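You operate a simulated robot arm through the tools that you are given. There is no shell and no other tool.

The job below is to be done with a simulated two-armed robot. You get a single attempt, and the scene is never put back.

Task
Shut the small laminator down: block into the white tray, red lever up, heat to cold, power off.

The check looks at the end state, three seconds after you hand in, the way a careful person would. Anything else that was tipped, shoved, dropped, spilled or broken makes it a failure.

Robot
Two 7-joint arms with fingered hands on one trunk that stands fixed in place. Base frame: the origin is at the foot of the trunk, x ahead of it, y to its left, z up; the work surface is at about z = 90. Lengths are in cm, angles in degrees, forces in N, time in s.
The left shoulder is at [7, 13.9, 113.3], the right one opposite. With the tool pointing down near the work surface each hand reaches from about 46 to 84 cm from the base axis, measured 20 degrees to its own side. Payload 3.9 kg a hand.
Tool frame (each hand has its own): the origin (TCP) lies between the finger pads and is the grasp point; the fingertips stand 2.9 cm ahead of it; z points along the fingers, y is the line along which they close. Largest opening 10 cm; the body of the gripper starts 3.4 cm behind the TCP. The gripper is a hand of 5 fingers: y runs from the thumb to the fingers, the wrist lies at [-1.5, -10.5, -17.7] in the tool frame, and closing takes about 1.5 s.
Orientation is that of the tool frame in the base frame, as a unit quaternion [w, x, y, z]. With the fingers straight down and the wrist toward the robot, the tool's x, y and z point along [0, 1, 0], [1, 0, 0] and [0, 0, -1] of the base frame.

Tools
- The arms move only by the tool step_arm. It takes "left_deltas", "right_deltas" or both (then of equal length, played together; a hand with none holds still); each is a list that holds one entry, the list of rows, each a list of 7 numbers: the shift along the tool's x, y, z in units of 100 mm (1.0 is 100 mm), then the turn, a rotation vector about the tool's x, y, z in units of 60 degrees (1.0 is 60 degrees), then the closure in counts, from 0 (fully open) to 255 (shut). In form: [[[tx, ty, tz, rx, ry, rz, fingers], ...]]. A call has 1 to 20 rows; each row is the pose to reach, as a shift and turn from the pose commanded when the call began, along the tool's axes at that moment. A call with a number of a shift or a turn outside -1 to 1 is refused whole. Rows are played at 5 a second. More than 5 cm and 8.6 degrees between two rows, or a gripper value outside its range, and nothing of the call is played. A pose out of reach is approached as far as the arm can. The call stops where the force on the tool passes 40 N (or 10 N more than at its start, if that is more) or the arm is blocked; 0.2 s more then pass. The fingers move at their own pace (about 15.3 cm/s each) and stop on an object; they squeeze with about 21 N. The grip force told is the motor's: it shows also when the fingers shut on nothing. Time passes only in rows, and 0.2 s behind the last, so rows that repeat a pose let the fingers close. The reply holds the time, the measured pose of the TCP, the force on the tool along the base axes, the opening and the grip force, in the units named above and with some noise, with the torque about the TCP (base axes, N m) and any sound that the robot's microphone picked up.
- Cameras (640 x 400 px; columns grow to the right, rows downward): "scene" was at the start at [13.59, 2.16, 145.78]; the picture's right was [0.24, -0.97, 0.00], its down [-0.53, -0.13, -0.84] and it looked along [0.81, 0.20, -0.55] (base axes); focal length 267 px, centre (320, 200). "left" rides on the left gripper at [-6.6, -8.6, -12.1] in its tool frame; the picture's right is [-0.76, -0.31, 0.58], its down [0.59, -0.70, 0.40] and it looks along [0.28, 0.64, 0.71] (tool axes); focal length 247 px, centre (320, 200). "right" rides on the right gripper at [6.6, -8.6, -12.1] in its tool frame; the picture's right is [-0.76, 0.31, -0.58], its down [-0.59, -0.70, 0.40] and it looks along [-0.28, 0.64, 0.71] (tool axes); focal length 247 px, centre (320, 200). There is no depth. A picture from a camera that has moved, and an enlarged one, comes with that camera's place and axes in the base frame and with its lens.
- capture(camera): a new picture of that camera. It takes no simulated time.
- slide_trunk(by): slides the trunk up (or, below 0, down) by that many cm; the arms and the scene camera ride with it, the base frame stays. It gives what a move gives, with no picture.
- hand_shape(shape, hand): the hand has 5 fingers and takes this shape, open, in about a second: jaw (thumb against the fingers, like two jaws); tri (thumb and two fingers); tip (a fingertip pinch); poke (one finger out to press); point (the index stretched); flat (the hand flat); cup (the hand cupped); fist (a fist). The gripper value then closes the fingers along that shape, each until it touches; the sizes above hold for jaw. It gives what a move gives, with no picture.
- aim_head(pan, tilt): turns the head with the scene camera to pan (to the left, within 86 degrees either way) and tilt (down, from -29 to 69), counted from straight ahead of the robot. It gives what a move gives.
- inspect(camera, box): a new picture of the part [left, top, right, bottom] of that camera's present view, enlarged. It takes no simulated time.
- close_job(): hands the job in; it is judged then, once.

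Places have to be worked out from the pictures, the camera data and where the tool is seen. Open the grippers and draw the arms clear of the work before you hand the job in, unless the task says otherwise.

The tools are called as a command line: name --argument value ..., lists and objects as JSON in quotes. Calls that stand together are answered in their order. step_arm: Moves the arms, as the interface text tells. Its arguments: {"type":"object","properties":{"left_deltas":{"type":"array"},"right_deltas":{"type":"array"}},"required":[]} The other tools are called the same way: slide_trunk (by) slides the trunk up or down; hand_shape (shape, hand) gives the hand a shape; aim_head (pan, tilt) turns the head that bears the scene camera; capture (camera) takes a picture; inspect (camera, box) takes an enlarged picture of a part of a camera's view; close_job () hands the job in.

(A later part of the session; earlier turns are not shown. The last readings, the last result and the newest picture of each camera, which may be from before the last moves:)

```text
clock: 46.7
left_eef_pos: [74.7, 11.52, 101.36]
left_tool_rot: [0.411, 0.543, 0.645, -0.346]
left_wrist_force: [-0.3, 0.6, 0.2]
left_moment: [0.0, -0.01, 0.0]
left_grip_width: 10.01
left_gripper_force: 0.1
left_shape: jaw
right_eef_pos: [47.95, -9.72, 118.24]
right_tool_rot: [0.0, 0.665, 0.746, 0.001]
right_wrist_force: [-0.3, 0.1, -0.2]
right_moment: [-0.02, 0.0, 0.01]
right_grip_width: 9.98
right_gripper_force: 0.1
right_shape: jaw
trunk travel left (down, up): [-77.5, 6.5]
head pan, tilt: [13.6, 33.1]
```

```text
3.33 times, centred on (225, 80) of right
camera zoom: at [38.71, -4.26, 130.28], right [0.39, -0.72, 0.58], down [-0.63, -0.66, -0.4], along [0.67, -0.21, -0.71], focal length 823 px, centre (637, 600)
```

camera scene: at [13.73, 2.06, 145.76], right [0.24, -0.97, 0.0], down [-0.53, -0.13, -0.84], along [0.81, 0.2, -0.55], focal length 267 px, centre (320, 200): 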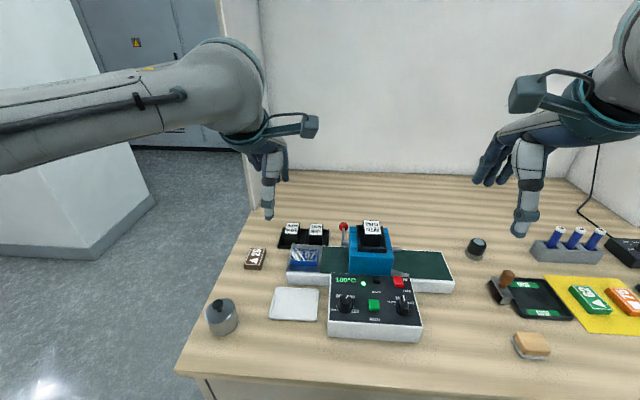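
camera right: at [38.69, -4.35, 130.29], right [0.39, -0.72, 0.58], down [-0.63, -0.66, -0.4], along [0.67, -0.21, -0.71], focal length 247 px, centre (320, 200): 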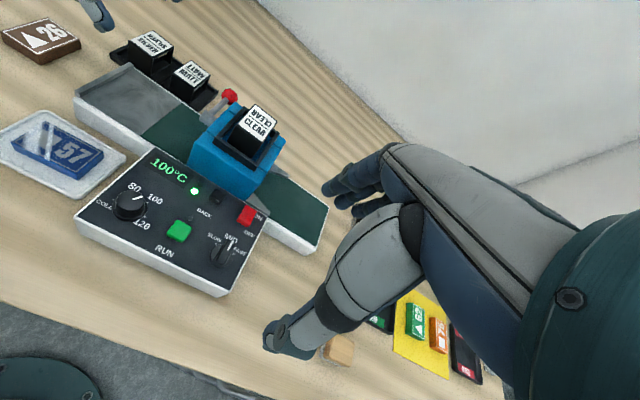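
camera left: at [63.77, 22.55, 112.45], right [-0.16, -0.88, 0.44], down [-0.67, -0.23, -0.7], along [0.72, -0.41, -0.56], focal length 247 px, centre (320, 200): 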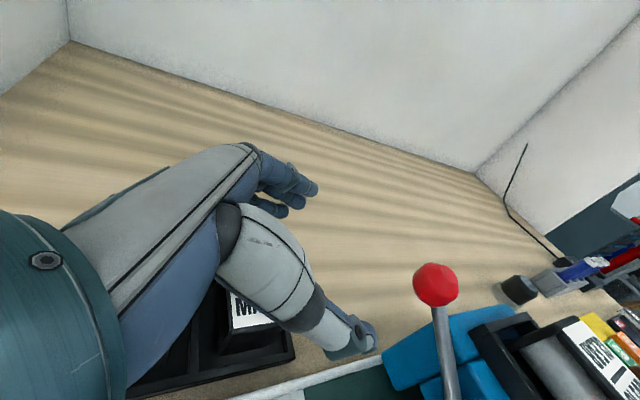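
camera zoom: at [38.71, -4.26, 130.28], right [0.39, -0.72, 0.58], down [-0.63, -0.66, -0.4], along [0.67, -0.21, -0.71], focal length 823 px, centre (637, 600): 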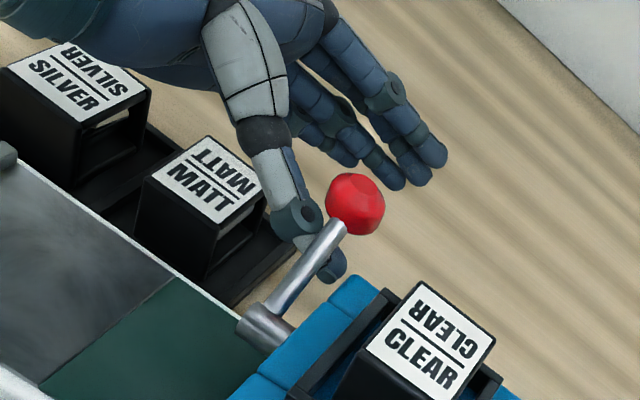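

The thumb now crosses behind and under the rod just below the ball, with the tip showing past it. I lift along the arc about the re-measured pivot up to about 70°, going slightly deeper once above the press.

step_arm --left_deltas '[[[-0.045, -0.027, -0.021, 0, 0, 0, 0], [-0.098, -0.054, -0.046, 0, 0, 0, 0], [-0.158, -0.071, -0.074, 0, 0, 0, 0], [-0.223, -0.097, -0.077, 0, 0, 0, 0], [-0.288, -0.13, -0.08, 0, 0, 0, 0], [-0.336, -0.171, -0.102, 0, 0, 0, 0], [-0.379, -0.218, -0.122, 0, 0, 0, 0], [-0.418, -0.274, -0.14, 0, 0, 0, 0]]]'

inspect --camera "scene" --box '[310, 170, 390, 250]'

inspect --camera "left" --box '[300, 220, 480, 400]'

inspect --camera "right" --box '[160, 20, 290, 140]'

```text
clock: 48.5
left_eef_pos: [72.32, 11.02, 105.56]
left_tool_rot: [0.412, 0.541, 0.647, -0.346]
left_wrist_force: [6.5, 11.4, -9.1]
left_moment: [0.6, -0.66, -0.37]
left_grip_width: 9.71
left_gripper_force: 0.0
left_shape: jaw
right_eef_pos: [48.37, -9.48, 118.07]
right_tool_rot: [-0.001, 0.666, 0.746, -0.003]
right_wrist_force: [-0.5, -1.1, 0.1]
right_moment: [0.02, -0.01, -0.03]
right_grip_width: 9.96
right_gripper_force: 0.0
right_shape: jaw
trunk travel left (down, up): [-77.5, 6.5]
head pan, tilt: [13.6, 33.1]
```

```text
5.00 times, centred on (350, 210) of scene
camera zoom: at [13.97, 2.49, 145.73], right [0.24, -0.97, 0.0], down [-0.53, -0.13, -0.84], along [0.81, 0.2, -0.55], focal length 1336 px, centre (170, 150)
```

zoom: 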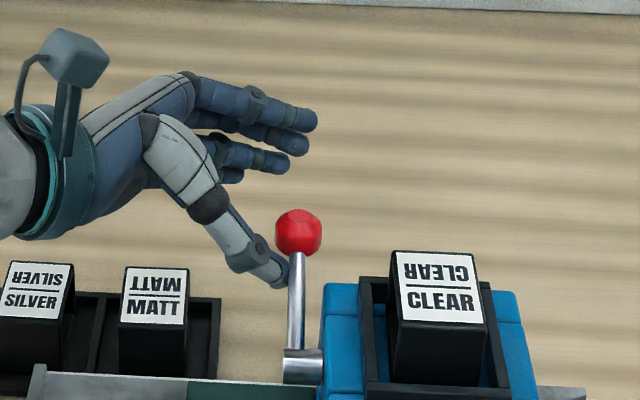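

```text
2.22 times, centred on (390, 310) of left
camera zoom: at [62.48, 17.41, 116.74], right [-0.15, -0.88, 0.44], down [-0.67, -0.24, -0.7], along [0.72, -0.41, -0.56], focal length 549 px, centre (164, -44)
```

zoom: 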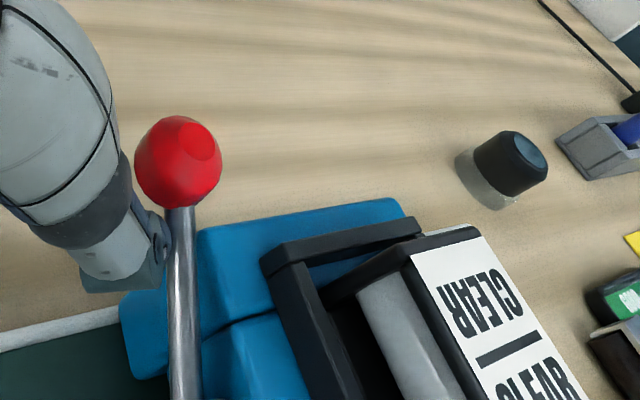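

```text
3.33 times, centred on (225, 80) of right
camera zoom: at [39.04, -3.96, 130.19], right [0.39, -0.72, 0.58], down [-0.63, -0.67, -0.4], along [0.67, -0.21, -0.71], focal length 823 px, centre (637, 600)
```

zoom: 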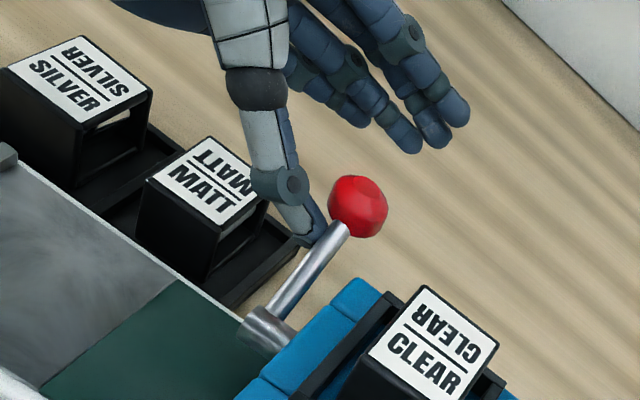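

The ball has not moved since the first lift (still about 25°), although the thumb presses with about 16 N and slid to the rod's left side; so the lever may already be at its upper stop. I back the thumb out to the left and look closely.

step_arm --left_deltas '[[[0.05, 0, -0.11, 0, 0, 0, 0], [0.12, 0, -0.25, 0, 0, 0, 0], [0.21, 0, -0.45, 0, 0, 0, 0], [0.21, 0, -0.45, 0, 0, 0, 0]]]'

inspect --camera "scene" --box '[320, 200, 380, 250]'

inspect --camera "left" --box '[320, 220, 520, 400]'

inspect --camera "right" --box '[190, 60, 290, 140]'

```text
clock: 49.5
left_eef_pos: [71.17, 15.48, 105.59]
left_tool_rot: [0.411, 0.542, 0.646, -0.346]
left_wrist_force: [-0.7, -0.2, 0.5]
left_moment: [0.02, 0.0, 0.03]
left_grip_width: 10.0
left_gripper_force: 0.0
left_shape: jaw
right_eef_pos: [47.95, -9.84, 118.14]
right_tool_rot: [0.001, 0.666, 0.746, -0.001]
right_wrist_force: [-0.8, -0.2, 0.6]
right_moment: [0.04, 0.02, -0.01]
right_grip_width: 9.97
right_gripper_force: 0.0
right_shape: jaw
trunk travel left (down, up): [-77.5, 6.5]
head pan, tilt: [13.6, 33.1]
```

```text
8.00 times, centred on (350, 225) of scene
camera zoom: at [13.58, 2.06, 145.78], right [0.24, -0.97, 0.0], down [-0.53, -0.13, -0.84], along [0.81, 0.2, -0.55], focal length 2138 px, centre (80, 0)
```

zoom: 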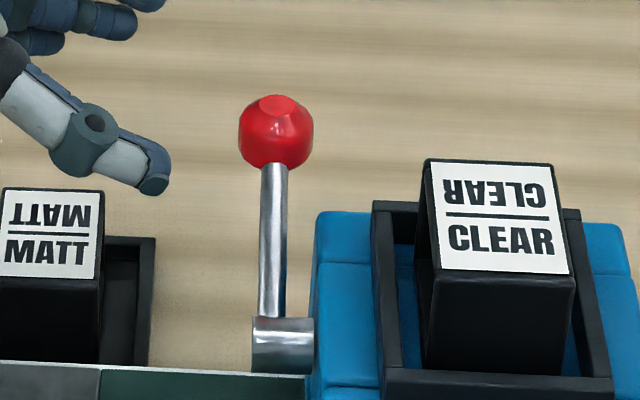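

```text
2.22 times, centred on (420, 310) of left
camera zoom: at [61.23, 21.89, 116.81], right [-0.16, -0.88, 0.44], down [-0.67, -0.23, -0.7], along [0.72, -0.41, -0.56], focal length 549 px, centre (98, -44)
```

zoom: 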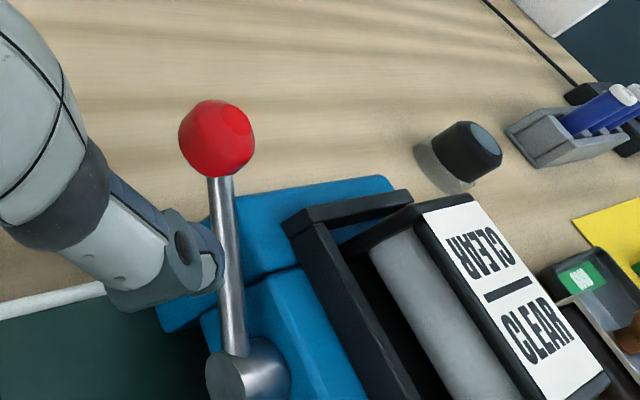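

```text
5.00 times, centred on (240, 100) of right
camera zoom: at [38.7, -4.35, 130.29], right [0.39, -0.72, 0.58], down [-0.63, -0.66, -0.4], along [0.67, -0.21, -0.71], focal length 1235 px, centre (720, 700)
```

zoom: 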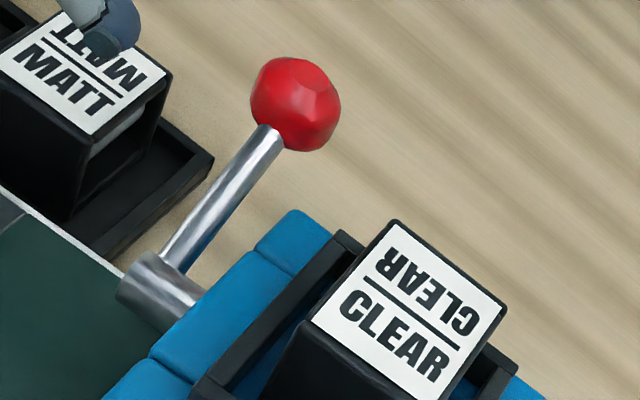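

Careful measurement gives the lever about 35° above horizontal (it began at about -3°), and it resisted roughly 0.5 N·m without moving. To verify that this is the stop, I'll place the thumb under the ball behind the press and push there where it can't slip.

step_arm --left_deltas '[[[0, 0.21, 0, 0, 0, 0, 0], [0, 0.42, 0, 0, 0, 0, 0], [0.15, 0.42, 0.07, 0, 0, 0, 0], [0.29, 0.42, 0.135, 0, 0, 0, 0], [0.29, 0.42, 0.135, 0, 0, 0, 0]]]'

step_arm --left_deltas '[[[-0.06, 0, 0.12, 0, 0, 0, 0], [-0.12, 0, 0.24, 0, 0, 0, 0], [-0.17, 0, 0.36, 0, 0, 0, 0], [-0.224, 0, 0.48, 0, 0, 0, 0], [-0.224, 0, 0.48, 0, 0, 0, 0]]]'

inspect --camera "scene" --box '[310, 190, 390, 250]'

inspect --camera "left" --box '[300, 220, 480, 400]'

inspect --camera "right" --box '[190, 60, 290, 140]'

```text
clock: 50.7
left_eef_pos: [75.37, 16.14, 102.57]
left_tool_rot: [0.412, 0.542, 0.645, -0.346]
left_wrist_force: [0.9, 0.4, 0.0]
left_moment: [0.0, 0.01, 0.01]
left_grip_width: 9.96
left_gripper_force: 0.1
left_shape: jaw
right_eef_pos: [47.98, -9.82, 118.22]
right_tool_rot: [0.001, 0.667, 0.745, 0.001]
right_wrist_force: [0.7, -0.1, 0.0]
right_moment: [0.02, 0.0, -0.01]
right_grip_width: 9.98
right_gripper_force: 0.0
right_shape: jaw
trunk travel left (down, up): [-77.5, 6.5]
head pan, tilt: [13.6, 33.1]
```

```text
clock: 51.9
left_eef_pos: [76.12, 11.2, 102.33]
left_tool_rot: [0.411, 0.542, 0.646, -0.345]
left_wrist_force: [1.3, 9.4, -0.6]
left_moment: [-0.02, -0.07, -0.54]
left_grip_width: 9.98
left_gripper_force: 0.1
left_shape: jaw
right_eef_pos: [48.03, -9.58, 118.18]
right_tool_rot: [0.002, 0.666, 0.746, 0.0]
right_wrist_force: [0.5, 0.3, 0.5]
right_moment: [0.0, 0.01, -0.02]
right_grip_width: 9.99
right_gripper_force: 0.1
right_shape: jaw
trunk travel left (down, up): [-77.5, 6.5]
head pan, tilt: [13.6, 33.1]
```

```text
6.67 times, centred on (350, 220) of scene
camera zoom: at [13.63, 2.39, 145.77], right [0.24, -0.97, 0.0], down [-0.53, -0.13, -0.84], along [0.81, 0.2, -0.55], focal length 1781 px, centre (120, 67)
```

zoom: 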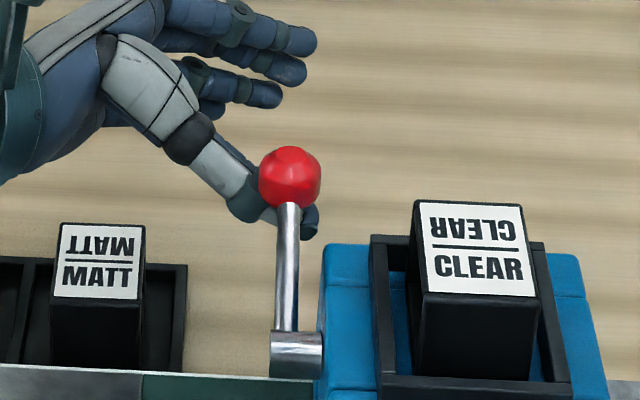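

```text
2.22 times, centred on (390, 310) of left
camera zoom: at [66.35, 17.73, 113.58], right [-0.15, -0.88, 0.44], down [-0.67, -0.23, -0.7], along [0.72, -0.41, -0.56], focal length 549 px, centre (164, -44)
```

zoom: 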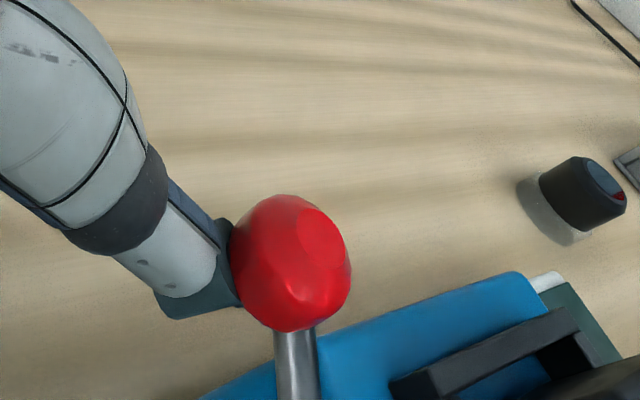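

```text
5.00 times, centred on (240, 100) of right
camera zoom: at [38.74, -4.05, 130.28], right [0.39, -0.72, 0.58], down [-0.63, -0.67, -0.4], along [0.67, -0.21, -0.71], focal length 1235 px, centre (720, 700)
```

zoom: 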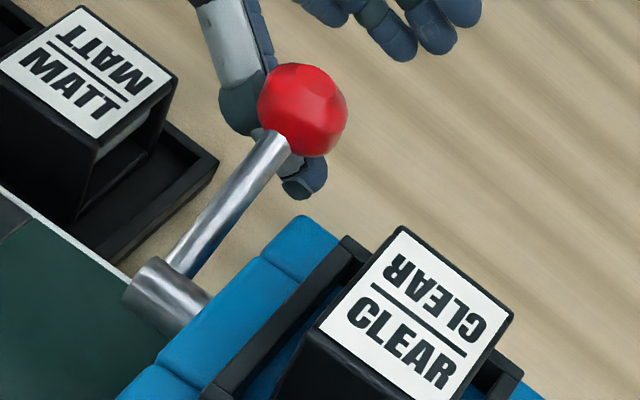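

The thumb is behind and under the ball with its tip well past it; the 9 N sideways force is the thumb's joint touching the ball. I ease out slightly and push up-forward in small steps, watching force and lever.

step_arm --left_deltas '[[[0.015, 0, -0.032, 0, 0, 0, 0], [-0.015, -0.023, -0.046, 0, 0, 0, 0], [-0.044, -0.046, -0.06, 0, 0, 0, 0], [-0.044, -0.046, -0.06, 0, 0, 0, 0]]]'

inspect --camera "right" --box '[190, 60, 290, 140]'

inspect --camera "scene" --box '[310, 190, 390, 250]'

```text
clock: 52.9
left_eef_pos: [75.77, 11.41, 102.8]
left_tool_rot: [0.41, 0.543, 0.646, -0.347]
left_wrist_force: [3.4, 2.0, -7.8]
left_moment: [0.09, -0.47, -0.09]
left_grip_width: 9.98
left_gripper_force: 0.0
left_shape: jaw
right_eef_pos: [48.22, -9.69, 118.18]
right_tool_rot: [0.0, 0.666, 0.746, -0.001]
right_wrist_force: [0.0, 0.5, -0.5]
right_moment: [-0.03, 0.0, -0.01]
right_grip_width: 9.95
right_gripper_force: 0.0
right_shape: jaw
trunk travel left (down, up): [-77.5, 6.5]
head pan, tilt: [13.6, 33.1]
```

```text
5.00 times, centred on (240, 100) of right
camera zoom: at [38.93, -4.18, 130.21], right [0.39, -0.72, 0.58], down [-0.63, -0.66, -0.4], along [0.67, -0.21, -0.71], focal length 1235 px, centre (720, 700)
```

zoom: 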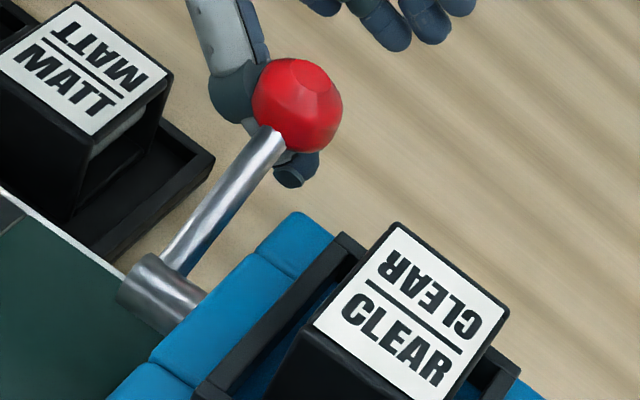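

```text
6.67 times, centred on (350, 220) of scene
camera zoom: at [13.84, 2.26, 145.74], right [0.24, -0.97, 0.0], down [-0.53, -0.13, -0.84], along [0.81, 0.2, -0.55], focal length 1781 px, centre (120, 67)
```

zoom: 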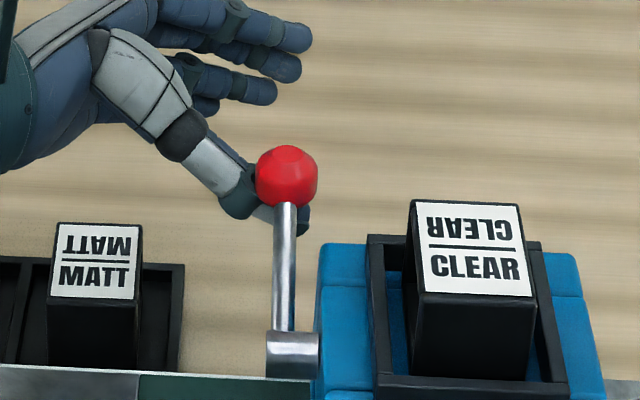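

About 8.5 N perpendicular to the lever and no motion. I push a bit harder in small steps to be sure it's a stop.

step_arm --left_deltas '[[[-0.03, -0.023, -0.014, 0, 0, 0, 0], [-0.059, -0.046, -0.028, 0, 0, 0, 0], [-0.059, -0.046, -0.028, 0, 0, 0, 0]]]'

inspect --camera "right" --box '[190, 60, 290, 140]'

inspect --camera "scene" --box '[310, 190, 390, 250]'

```text
clock: 53.7
left_eef_pos: [75.53, 11.38, 103.46]
left_tool_rot: [0.41, 0.542, 0.647, -0.346]
left_wrist_force: [5.6, 1.3, -12.9]
left_moment: [0.14, -0.69, -0.01]
left_grip_width: 9.97
left_gripper_force: 0.0
left_shape: jaw
right_eef_pos: [48.3, -9.64, 118.01]
right_tool_rot: [-0.001, 0.666, 0.746, -0.002]
right_wrist_force: [-0.7, 0.6, 0.1]
right_moment: [0.0, 0.02, 0.01]
right_grip_width: 9.98
right_gripper_force: 0.1
right_shape: jaw
trunk travel left (down, up): [-77.5, 6.5]
head pan, tilt: [13.6, 33.1]
```

```text
5.00 times, centred on (240, 100) of right
camera zoom: at [39.05, -4.2, 130.17], right [0.39, -0.72, 0.58], down [-0.63, -0.66, -0.4], along [0.67, -0.21, -0.71], focal length 1235 px, centre (720, 700)
```

zoom: 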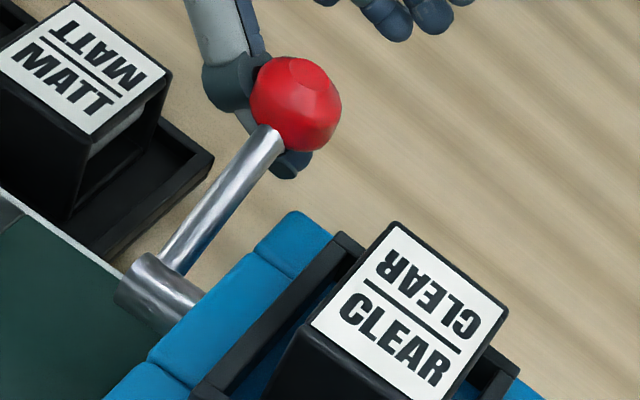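

```text
6.67 times, centred on (350, 220) of scene
camera zoom: at [13.98, 2.23, 145.73], right [0.24, -0.97, 0.0], down [-0.53, -0.13, -0.84], along [0.81, 0.2, -0.55], focal length 1781 px, centre (120, 67)
```

zoom: 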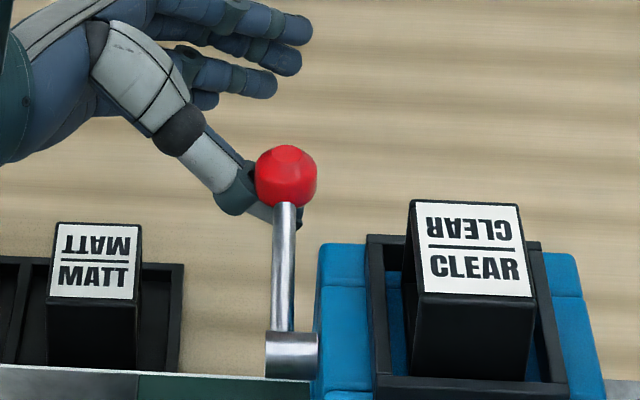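

14 N perpendicular to the lever (about 1 N·m) gives no motion, so the lever is against its upper stop. I withdraw the thumb: first back and down, then out to the left, then up.

step_arm --left_deltas '[[[0.06, 0.05, 0.03, 0, 0, 0, 0], [0.12, 0.1, 0.06, 0, 0, 0, 0], [0.17, 0.1, -0.05, 0, 0, 0, 0], [0.22, 0.1, -0.16, 0, 0, 0, 0], [0.3, 0.1, -0.34, 0, 0, 0, 0], [0.38, 0.1, -0.5, 0, 0, 0, 0], [0.38, 0.1, -0.5, 0, 0, 0, 0]]]'

inspect --camera "right" --box '[160, 40, 290, 140]'

inspect --camera "scene" --box '[260, 170, 390, 270]'

```text
clock: 55.3
left_eef_pos: [75.14, 17.22, 102.65]
left_tool_rot: [0.411, 0.543, 0.646, -0.345]
left_wrist_force: [0.5, -0.1, 0.6]
left_moment: [0.05, -0.02, 0.02]
left_grip_width: 9.98
left_gripper_force: 0.0
left_shape: jaw
right_eef_pos: [47.95, -9.83, 118.09]
right_tool_rot: [0.0, 0.666, 0.746, 0.0]
right_wrist_force: [0.1, 0.5, -0.1]
right_moment: [0.0, 0.03, 0.02]
right_grip_width: 9.97
right_gripper_force: 0.0
right_shape: jaw
trunk travel left (down, up): [-77.5, 6.5]
head pan, tilt: [13.6, 33.1]
```

```text
4.00 times, centred on (225, 90) of right
camera zoom: at [38.73, -4.3, 130.28], right [0.39, -0.72, 0.58], down [-0.63, -0.66, -0.4], along [0.67, -0.21, -0.71], focal length 988 px, centre (700, 640)
```

zoom: 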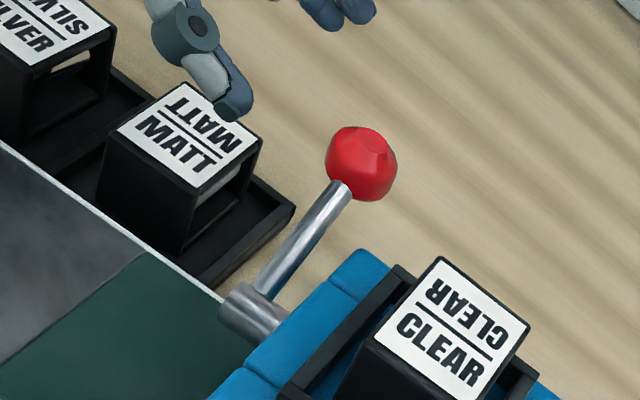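

```text
4.00 times, centred on (325, 220) of scene
camera zoom: at [13.61, 2.12, 145.77], right [0.24, -0.97, 0.0], down [-0.53, -0.13, -0.84], along [0.81, 0.2, -0.55], focal length 1069 px, centre (300, 120)
```

zoom: 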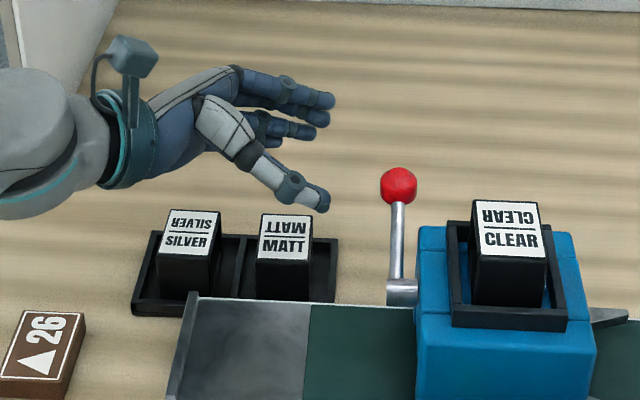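

The lever stays up on its own. I raise the left hand well away and roll it back upright, and meanwhile look at the right hand in "tip" shape for the small knob.

step_arm --left_deltas '[[[-0.3, 0, -0.14, 0, 0, 0, 0], [-0.6, 0, -0.28, 0, 0, 0, 0], [-0.9, 0, -0.42, 0, 0, 0, 0], [-0.9, -0.1, -0.52, 0, 0.14, 0, 0], [-0.9, -0.2, -0.62, 0, 0.28, 0, 0], [-0.9, -0.3, -0.72, 0, 0.42, 0, 0], [-0.9, -0.4, -0.82, 0, 0.56, 0, 0], [-0.9, -0.5, -0.82, 0, 0.7, 0, 0], [-0.9, -0.6, -0.82, 0, 0.84, 0, 0], [-0.9, -0.7, -0.82, 0, 0.98, 0, 0], [-0.9, -0.8, -0.82, 0, 0.98, 0, 0]]]'

hand_shape --hand "right" --shape "tip"

capture --camera "right"

capture --camera "scene"

capture --camera "left"

```text
clock: 57.7
left_eef_pos: [66.64, 19.64, 114.12]
left_tool_rot: [0.041, 0.642, 0.765, -0.034]
left_wrist_force: [-0.3, -0.2, -0.3]
left_moment: [0.0, -0.04, 0.0]
left_grip_width: 9.99
left_gripper_force: 0.1
left_shape: jaw
right_eef_pos: [47.92, -9.6, 118.17]
right_tool_rot: [0.0, 0.666, 0.746, 0.0]
right_wrist_force: [0.1, 0.2, 0.6]
right_moment: [-0.03, 0.01, -0.01]
right_grip_width: 9.98
right_gripper_force: 0.0
right_shape: jaw
trunk travel left (down, up): [-77.5, 6.5]
head pan, tilt: [13.6, 33.1]
```

```text
clock: 58.6
left_eef_pos: [66.62, 19.6, 114.07]
left_tool_rot: [0.042, 0.642, 0.765, -0.035]
left_wrist_force: [0.6, -1.7, -0.1]
left_moment: [0.0, -0.02, 0.0]
left_grip_width: 10.0
left_gripper_force: 0.1
left_shape: jaw
right_eef_pos: [48.03, -9.66, 118.12]
right_tool_rot: [0.001, 0.665, 0.746, 0.0]
right_wrist_force: [0.0, 0.5, 0.0]
right_moment: [0.02, -0.02, 0.0]
right_grip_width: 9.99
right_gripper_force: 0.0
right_shape: tip
trunk travel left (down, up): [-77.5, 6.5]
head pan, tilt: [13.6, 33.1]
```

```text
taken
camera right: at [38.72, -4.28, 130.28], right [0.39, -0.72, 0.58], down [-0.63, -0.66, -0.4], along [0.67, -0.21, -0.71], focal length 247 px, centre (320, 200)
```

right: 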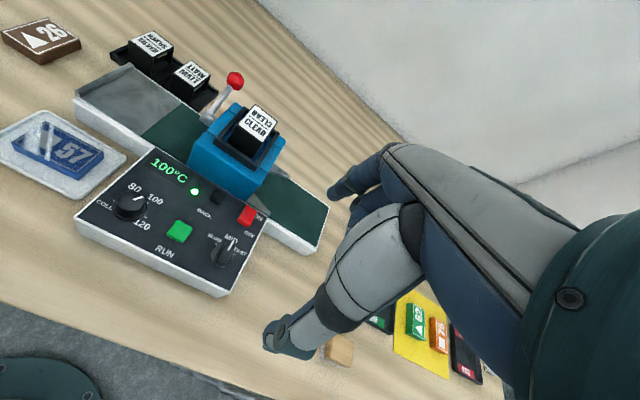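

```text
taken
camera scene: at [13.6, 2.14, 145.77], right [0.24, -0.97, 0.0], down [-0.53, -0.13, -0.84], along [0.81, 0.2, -0.55], focal length 267 px, centre (320, 200)
```

scene: 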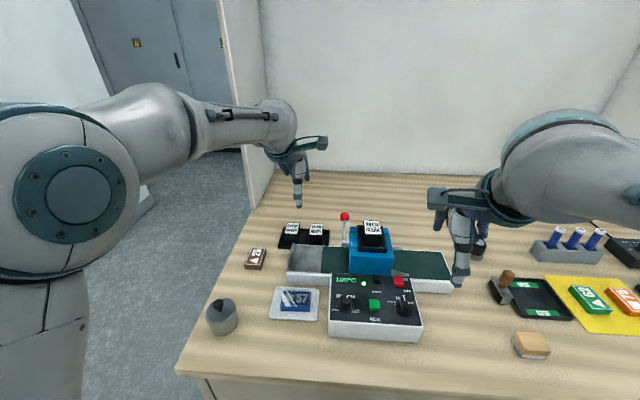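

```text
taken
camera left: at [59.05, 12.84, 126.86], right [-0.16, -0.86, -0.49], down [-0.79, 0.41, -0.46], along [0.6, 0.31, -0.74], focal length 247 px, centre (320, 200)
```

left: 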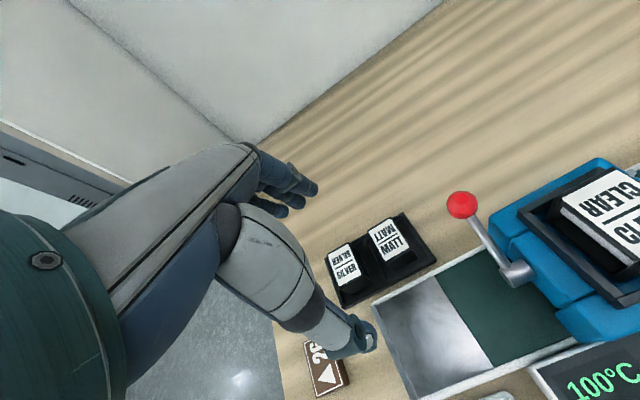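

The right hand is in tip shape and the lever stays up. I move the left hand back to a high vantage point over the left side as an extra camera on the panel, and close the right fingers to about knob width to see their shape.

step_arm --left_deltas '[[[0.04, -0.24, -0.1, 0, 0.03, 0, 0], [0.08, -0.48, -0.2, 0, 0.06, 0, 0], [0.12, -0.72, -0.3, 0, 0.09, 0, 0], [0.16, -0.95, -0.4, 0, 0.1, 0, 0], [0.16, -0.95, -0.4, 0, 0.1, 0, 0]]]' --right_deltas '[[[0, 0, 0, 0, 0, 0, 100], [0, 0, 0, 0, 0, 0, 173], [0, 0, 0, 0, 0, 0, 173], [0, 0, 0, 0, 0, 0, 173], [0, 0, 0, 0, 0, 0, 173]]]'

step_arm --left_deltas '[[[0.05, -0.2, -0.1, 0, 0, 0, 0], [0.1, -0.4, -0.2, 0, 0, 0, 0], [0.16, -0.62, -0.4, 0, 0, 0, 0], [0.16, -0.62, -0.4, 0, 0, 0, 0]]]'

capture --camera "left"

inspect --camera "scene" --box '[400, 140, 540, 300]'

inspect --camera "right" --box '[230, 130, 430, 370]'

```text
clock: 59.8
left_eef_pos: [57.33, 20.32, 118.1]
left_tool_rot: [0.011, 0.643, 0.766, -0.008]
left_wrist_force: [0.3, 0.3, 0.7]
left_moment: [0.0, -0.02, 0.01]
left_grip_width: 10.0
left_gripper_force: 0.1
left_shape: jaw
left hand out of reach, approached as far as the arm can: row 4, 5
right_eef_pos: [48.12, -9.72, 118.2]
right_tool_rot: [0.001, 0.666, 0.746, 0.0]
right_wrist_force: [0.2, 1.6, -0.6]
right_moment: [0.0, 0.04, -0.01]
right_grip_width: 3.28
right_gripper_force: 0.0
right_shape: tip
trunk travel left (down, up): [-77.5, 6.5]
head pan, tilt: [13.6, 33.1]
```

```text
clock: 60.8
left_eef_pos: [56.79, 22.91, 122.27]
left_tool_rot: [0.01, 0.643, 0.766, -0.007]
left_wrist_force: [0.0, 0.3, 0.4]
left_moment: [-0.02, 0.02, -0.01]
left_grip_width: 9.99
left_gripper_force: 0.0
left_shape: jaw
left hand out of reach, approached as far as the arm can: row 1, 2, 3, 4
right_eef_pos: [48.01, -9.88, 118.24]
right_tool_rot: [0.001, 0.665, 0.747, 0.001]
right_wrist_force: [1.2, 0.4, -0.9]
right_moment: [0.01, 0.01, -0.02]
right_grip_width: 3.26
right_gripper_force: 0.0
right_shape: tip
trunk travel left (down, up): [-77.5, 6.5]
head pan, tilt: [13.6, 33.1]
```

```text
taken
camera left: at [49.33, 15.02, 134.5], right [-0.17, -0.81, -0.56], down [-0.79, 0.45, -0.41], along [0.59, 0.37, -0.72], focal length 247 px, centre (320, 200)
```

left: 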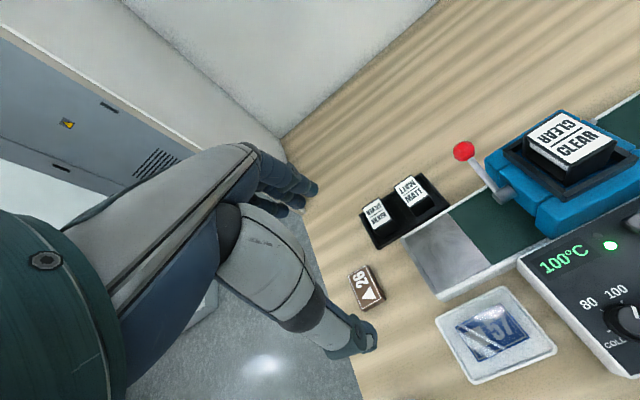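

```text
2.50 times, centred on (470, 220) of scene
camera zoom: at [13.6, 2.15, 145.77], right [0.24, -0.97, 0.0], down [-0.53, -0.13, -0.84], along [0.81, 0.2, -0.55], focal length 668 px, centre (-55, 150)
```

zoom: 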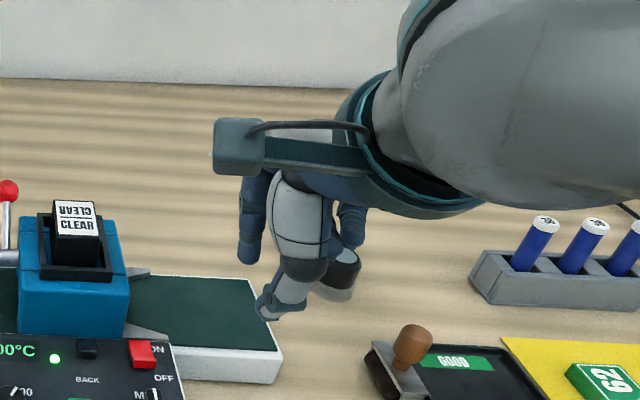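

```text
1.67 times, centred on (330, 250) of right
camera zoom: at [38.72, -4.28, 130.28], right [0.39, -0.72, 0.58], down [-0.63, -0.66, -0.4], along [0.67, -0.21, -0.71], focal length 412 px, centre (303, 117)
```

zoom: 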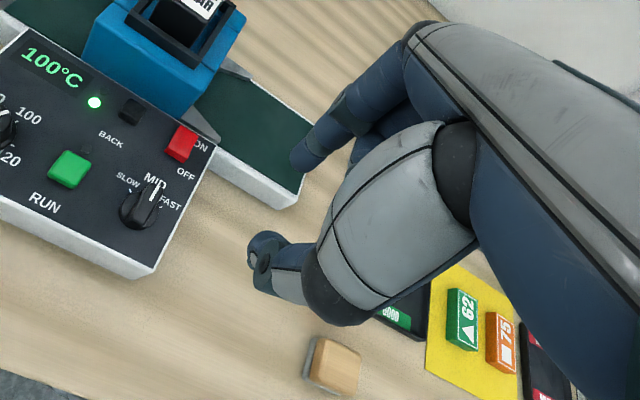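

The tip pinch has thumb and index tips level about 2.4 cm below the TCP, with the other fingers higher. Now I measure the panel precisely from the scene and right cameras.

inspect --camera "scene" --box '[325, 265, 429, 330]'

inspect --camera "right" --box '[70, 140, 190, 240]'

inspect --camera "right" --box '[180, 180, 280, 290]'

inspect --camera "left" --box '[510, 200, 640, 400]'

```text
6.15 times, centred on (377, 298) of scene
camera zoom: at [13.6, 2.15, 145.77], right [0.24, -0.97, 0.0], down [-0.53, -0.13, -0.84], along [0.81, 0.2, -0.55], focal length 1644 px, centre (-31, -400)
```

zoom: 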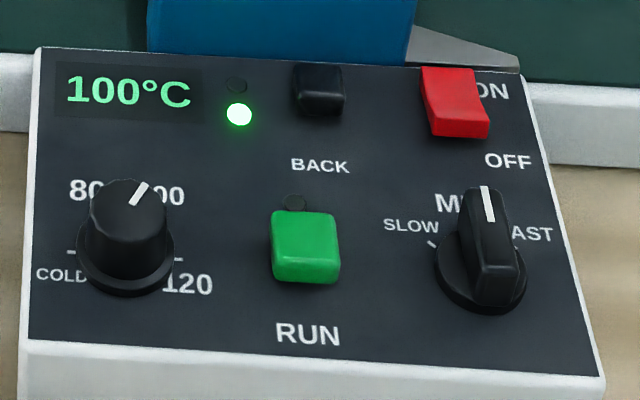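

```text
4.00 times, centred on (130, 190) of right
camera zoom: at [38.72, -4.28, 130.28], right [0.39, -0.72, 0.58], down [-0.63, -0.66, -0.4], along [0.67, -0.21, -0.71], focal length 988 px, centre (1080, 240)
```

zoom: 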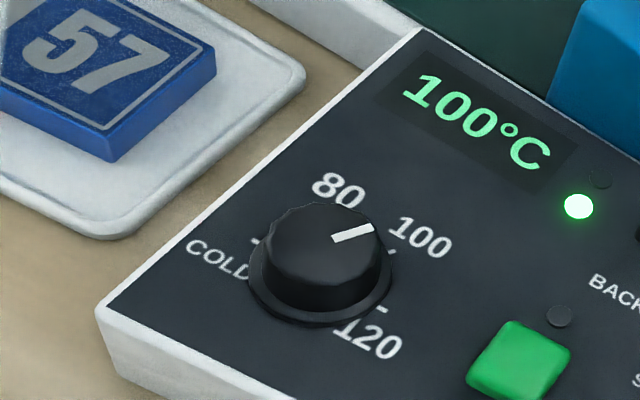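

```text
3.64 times, centred on (230, 235) of right
camera zoom: at [38.72, -4.28, 130.28], right [0.39, -0.72, 0.58], down [-0.63, -0.66, -0.4], along [0.67, -0.21, -0.71], focal length 898 px, centre (647, 73)
```

zoom: 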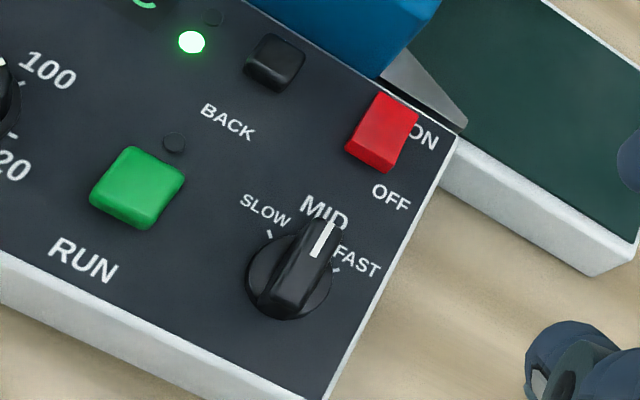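

```text
2.00 times, centred on (575, 300) of left
camera zoom: at [49.33, 15.02, 134.5], right [-0.17, -0.81, -0.56], down [-0.79, 0.45, -0.41], along [0.59, 0.37, -0.72], focal length 494 px, centre (-190, 0)
```

zoom: 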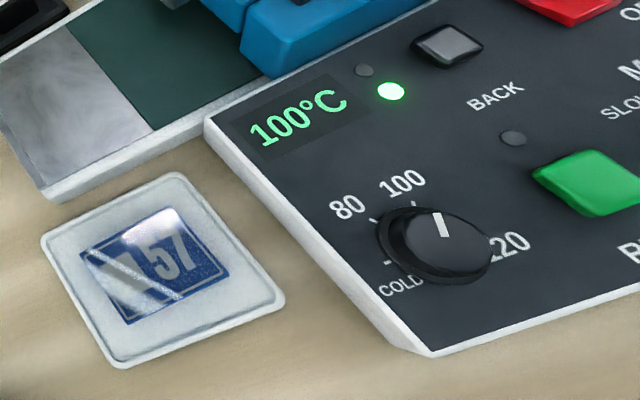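

The panel top is at z≈96.1, the heat knob's top centre at (48.7, 5.2, 98.8) with about 3.1 cm diameter, pointer still at 100. For reach I raise the trunk 5 cm, then bring the right hand over the knob.

slide_trunk --by 5

step_arm --right_deltas '[[[0.18, 0.03, 0.17, 0, 0, 0, 115], [0.37, 0.07, 0.35, 0, 0, 0, 115], [0.56, 0.1, 0.52, 0, 0, 0, 115], [0.75, 0.14, 0.7, 0, 0, 0, 115], [0.75, 0.14, 0.7, 0, 0, 0, 115]]]'

capture --camera "right"

capture --camera "scene"

```text
clock: 61.7
left_eef_pos: [56.83, 23.03, 126.95]
left_tool_rot: [0.008, 0.641, 0.768, -0.009]
left_wrist_force: [0.9, -0.4, -0.4]
left_moment: [0.0, -0.03, 0.0]
left_grip_width: 9.99
left_gripper_force: 0.1
left_shape: jaw
right_eef_pos: [48.05, -9.67, 123.26]
right_tool_rot: [0.0, 0.665, 0.747, -0.001]
right_wrist_force: [-0.8, -0.1, 0.1]
right_moment: [0.0, 0.01, -0.02]
right_grip_width: 3.29
right_gripper_force: 0.0
right_shape: tip
trunk travel left (down, up): [-82.5, 1.5]
head pan, tilt: [13.6, 33.1]
```

```text
clock: 62.9
left_eef_pos: [57.0, 22.88, 126.83]
left_tool_rot: [0.006, 0.642, 0.767, -0.009]
left_wrist_force: [0.6, -0.1, -0.7]
left_moment: [0.02, 0.02, 0.01]
left_grip_width: 9.98
left_gripper_force: 0.1
left_shape: jaw
right_eef_pos: [48.69, -2.19, 116.01]
right_tool_rot: [0.0, 0.666, 0.746, 0.001]
right_wrist_force: [0.1, -0.7, -0.3]
right_moment: [0.04, -0.01, 0.01]
right_grip_width: 5.5
right_gripper_force: 0.1
right_shape: tip
trunk travel left (down, up): [-82.5, 1.5]
head pan, tilt: [13.6, 33.1]
```

```text
taken
camera right: at [39.36, 3.26, 128.14], right [0.39, -0.72, 0.58], down [-0.63, -0.66, -0.4], along [0.67, -0.21, -0.71], focal length 247 px, centre (320, 200)
```

right: 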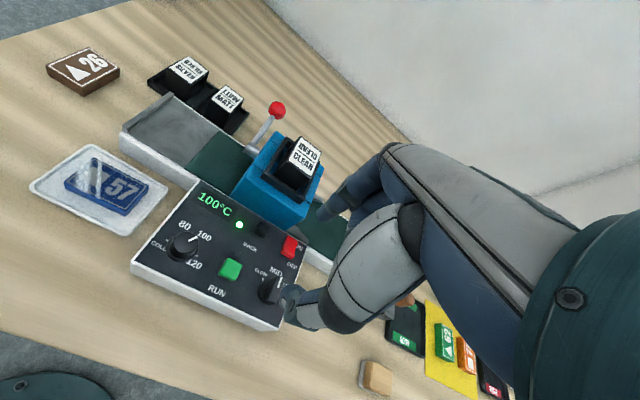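

```text
taken
camera scene: at [13.59, 2.06, 150.78], right [0.24, -0.97, 0.0], down [-0.53, -0.13, -0.84], along [0.81, 0.2, -0.55], focal length 267 px, centre (320, 200)
```

scene: 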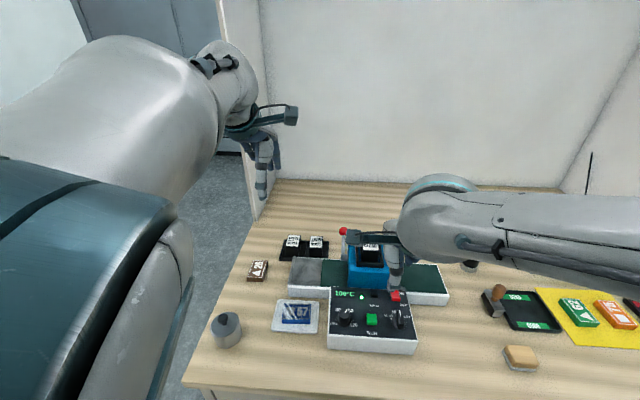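

The hand is over the panel with about 19 cm of height to spare. I move over the heat knob, still about 8 cm above.

step_arm --right_deltas '[[[0.2, 0.03, 0.1, 0, 0, 0, 115], [0.4, 0.07, 0.3, 0, 0, 0, 115], [0.6, 0.1, 0.55, 0, 0, 0, 115], [0.73, 0.125, 0.8, 0, 0, 0, 115], [0.73, 0.125, 0.8, 0, 0, 0, 115]]]'

inspect --camera "right" --box '[120, 120, 400, 380]'

inspect --camera "scene" --box '[310, 230, 430, 350]'

capture --camera "left"

```text
clock: 64.1
left_eef_pos: [56.77, 22.8, 127.02]
left_tool_rot: [0.008, 0.642, 0.767, -0.008]
left_wrist_force: [0.0, 0.7, 0.7]
left_moment: [-0.01, 0.0, 0.01]
left_grip_width: 9.98
left_gripper_force: 0.0
left_shape: jaw
right_eef_pos: [49.04, 5.31, 108.2]
right_tool_rot: [-0.001, 0.665, 0.746, 0.001]
right_wrist_force: [-0.3, -0.1, 0.4]
right_moment: [-0.02, -0.02, 0.01]
right_grip_width: 5.49
right_gripper_force: 0.0
right_shape: tip
trunk travel left (down, up): [-82.5, 1.5]
head pan, tilt: [13.6, 33.1]
```

```text
1.54 times, centred on (260, 250) of right
camera zoom: at [39.71, 10.7, 120.33], right [0.39, -0.72, 0.58], down [-0.63, -0.66, -0.4], along [0.67, -0.21, -0.71], focal length 380 px, centre (412, 123)
```

zoom: 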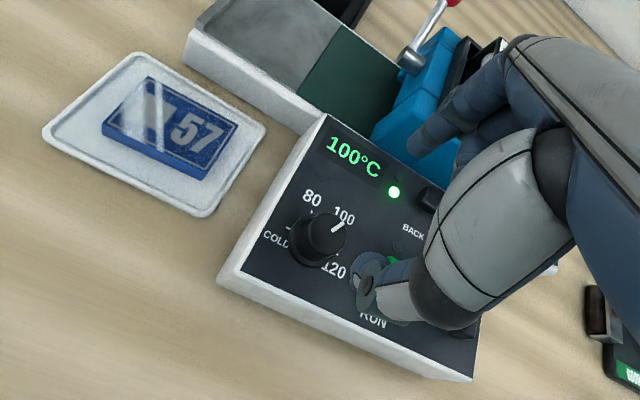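

```text
3.33 times, centred on (370, 290) of scene
camera zoom: at [13.58, 2.04, 150.78], right [0.24, -0.97, 0.0], down [-0.53, -0.13, -0.84], along [0.81, 0.2, -0.55], focal length 891 px, centre (153, -100)
```

zoom: 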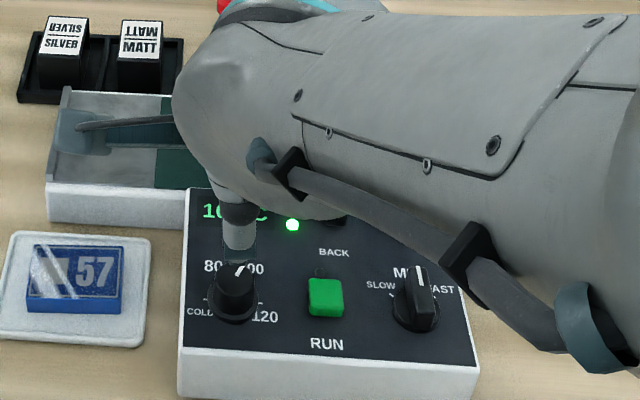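

```text
taken
camera left: at [49.43, 15.0, 139.29], right [-0.17, -0.81, -0.56], down [-0.8, 0.45, -0.41], along [0.58, 0.38, -0.72], focal length 247 px, centre (320, 200)
```

left: 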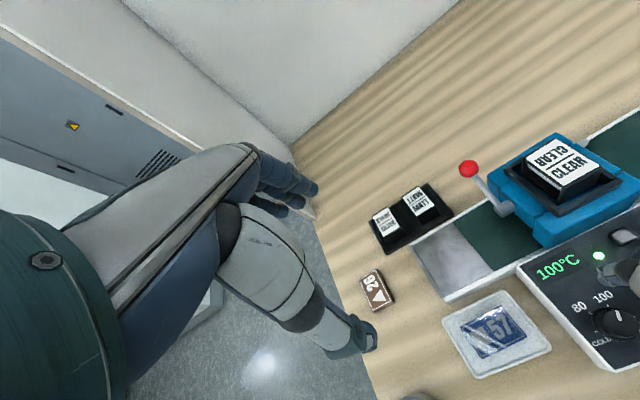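

The thumb is in front of the knob as predicted, and the TCP is aligned. I descend to just above knob height and check.

step_arm --right_deltas '[[[0, 0, 0.2, 0, 0, 0, 115], [0, 0, 0.4, 0, 0, 0, 115], [0, 0, 0.55, 0, 0, 0, 115], [0, 0, 0.63, 0, 0, 0, 115], [0, 0, 0.63, 0, 0, 0, 115]]]'

inspect --camera "right" --box '[200, 130, 400, 330]'

inspect --camera "scene" --box '[320, 270, 420, 350]'

inspect --camera "left" --box '[540, 220, 640, 380]'

```text
clock: 65.3
left_eef_pos: [56.89, 22.82, 126.92]
left_tool_rot: [0.008, 0.642, 0.767, -0.008]
left_wrist_force: [0.4, -0.3, -0.4]
left_moment: [-0.01, 0.0, 0.0]
left_grip_width: 10.0
left_gripper_force: 0.1
left_shape: jaw
right_eef_pos: [49.17, 5.8, 103.78]
right_tool_rot: [-0.01, 0.668, 0.744, 0.021]
right_wrist_force: [0.4, -0.1, -0.4]
right_moment: [0.02, 0.02, -0.04]
right_grip_width: 5.48
right_gripper_force: 0.1
right_shape: tip
trunk travel left (down, up): [-82.5, 1.5]
head pan, tilt: [13.6, 33.1]
```

```text
2.00 times, centred on (300, 230) of right
camera zoom: at [39.76, 10.69, 115.92], right [0.38, -0.75, 0.55], down [-0.63, -0.64, -0.44], along [0.68, -0.18, -0.71], focal length 494 px, centre (360, 140)
```

zoom: 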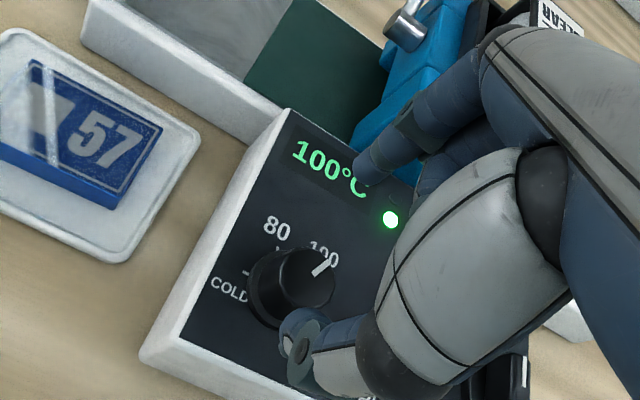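

```text
5.00 times, centred on (370, 310) of scene
camera zoom: at [13.55, 2.13, 150.78], right [0.24, -0.97, 0.0], down [-0.53, -0.13, -0.84], along [0.81, 0.2, -0.55], focal length 1336 px, centre (70, -350)
```

zoom: 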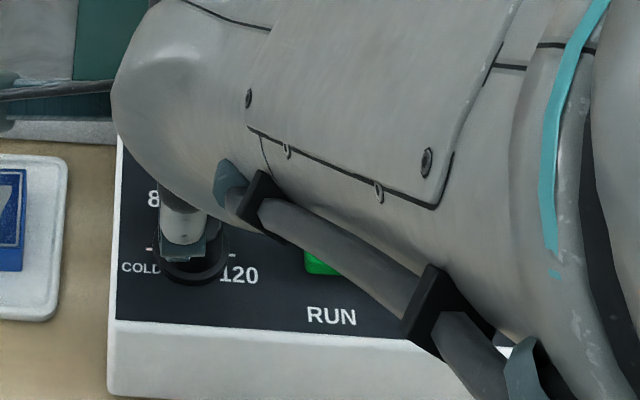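

```text
2.50 times, centred on (590, 300) of left
camera zoom: at [49.4, 15.08, 139.28], right [-0.17, -0.81, -0.56], down [-0.8, 0.45, -0.41], along [0.58, 0.38, -0.72], focal length 617 px, centre (-355, -50)
```

zoom: 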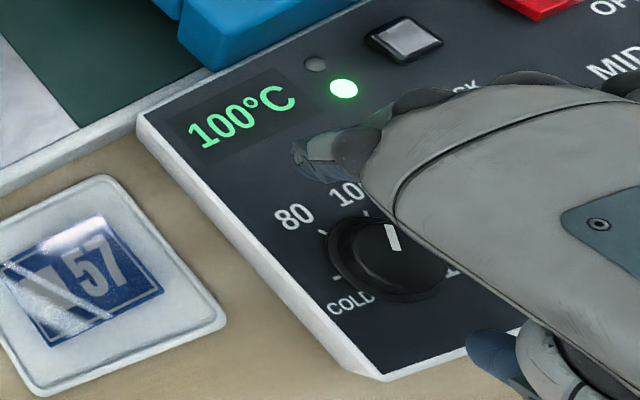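

The hand lagged the command by about 2 cm with a slight tilt. I hold for a moment to see whether it settles.

step_arm --right_deltas '[[[0, 0, 0, 0, 0, 0, 115], [0, 0, 0, 0, 0, 0, 115], [0, 0, 0, 0, 0, 0, 115]]]'

```text
clock: 66.1
left_eef_pos: [56.8, 22.98, 126.95]
left_tool_rot: [0.007, 0.642, 0.766, -0.01]
left_wrist_force: [0.7, 0.6, 0.3]
left_moment: [-0.02, -0.01, 0.02]
left_grip_width: 9.99
left_gripper_force: 0.0
left_shape: jaw
right_eef_pos: [49.34, 5.45, 103.42]
right_tool_rot: [-0.012, 0.67, 0.742, 0.02]
right_wrist_force: [-0.1, 0.6, 0.0]
right_moment: [-0.02, 0.03, 0.0]
right_grip_width: 5.48
right_gripper_force: 0.0
right_shape: tip
trunk travel left (down, up): [-82.5, 1.5]
head pan, tilt: [13.6, 33.1]
```

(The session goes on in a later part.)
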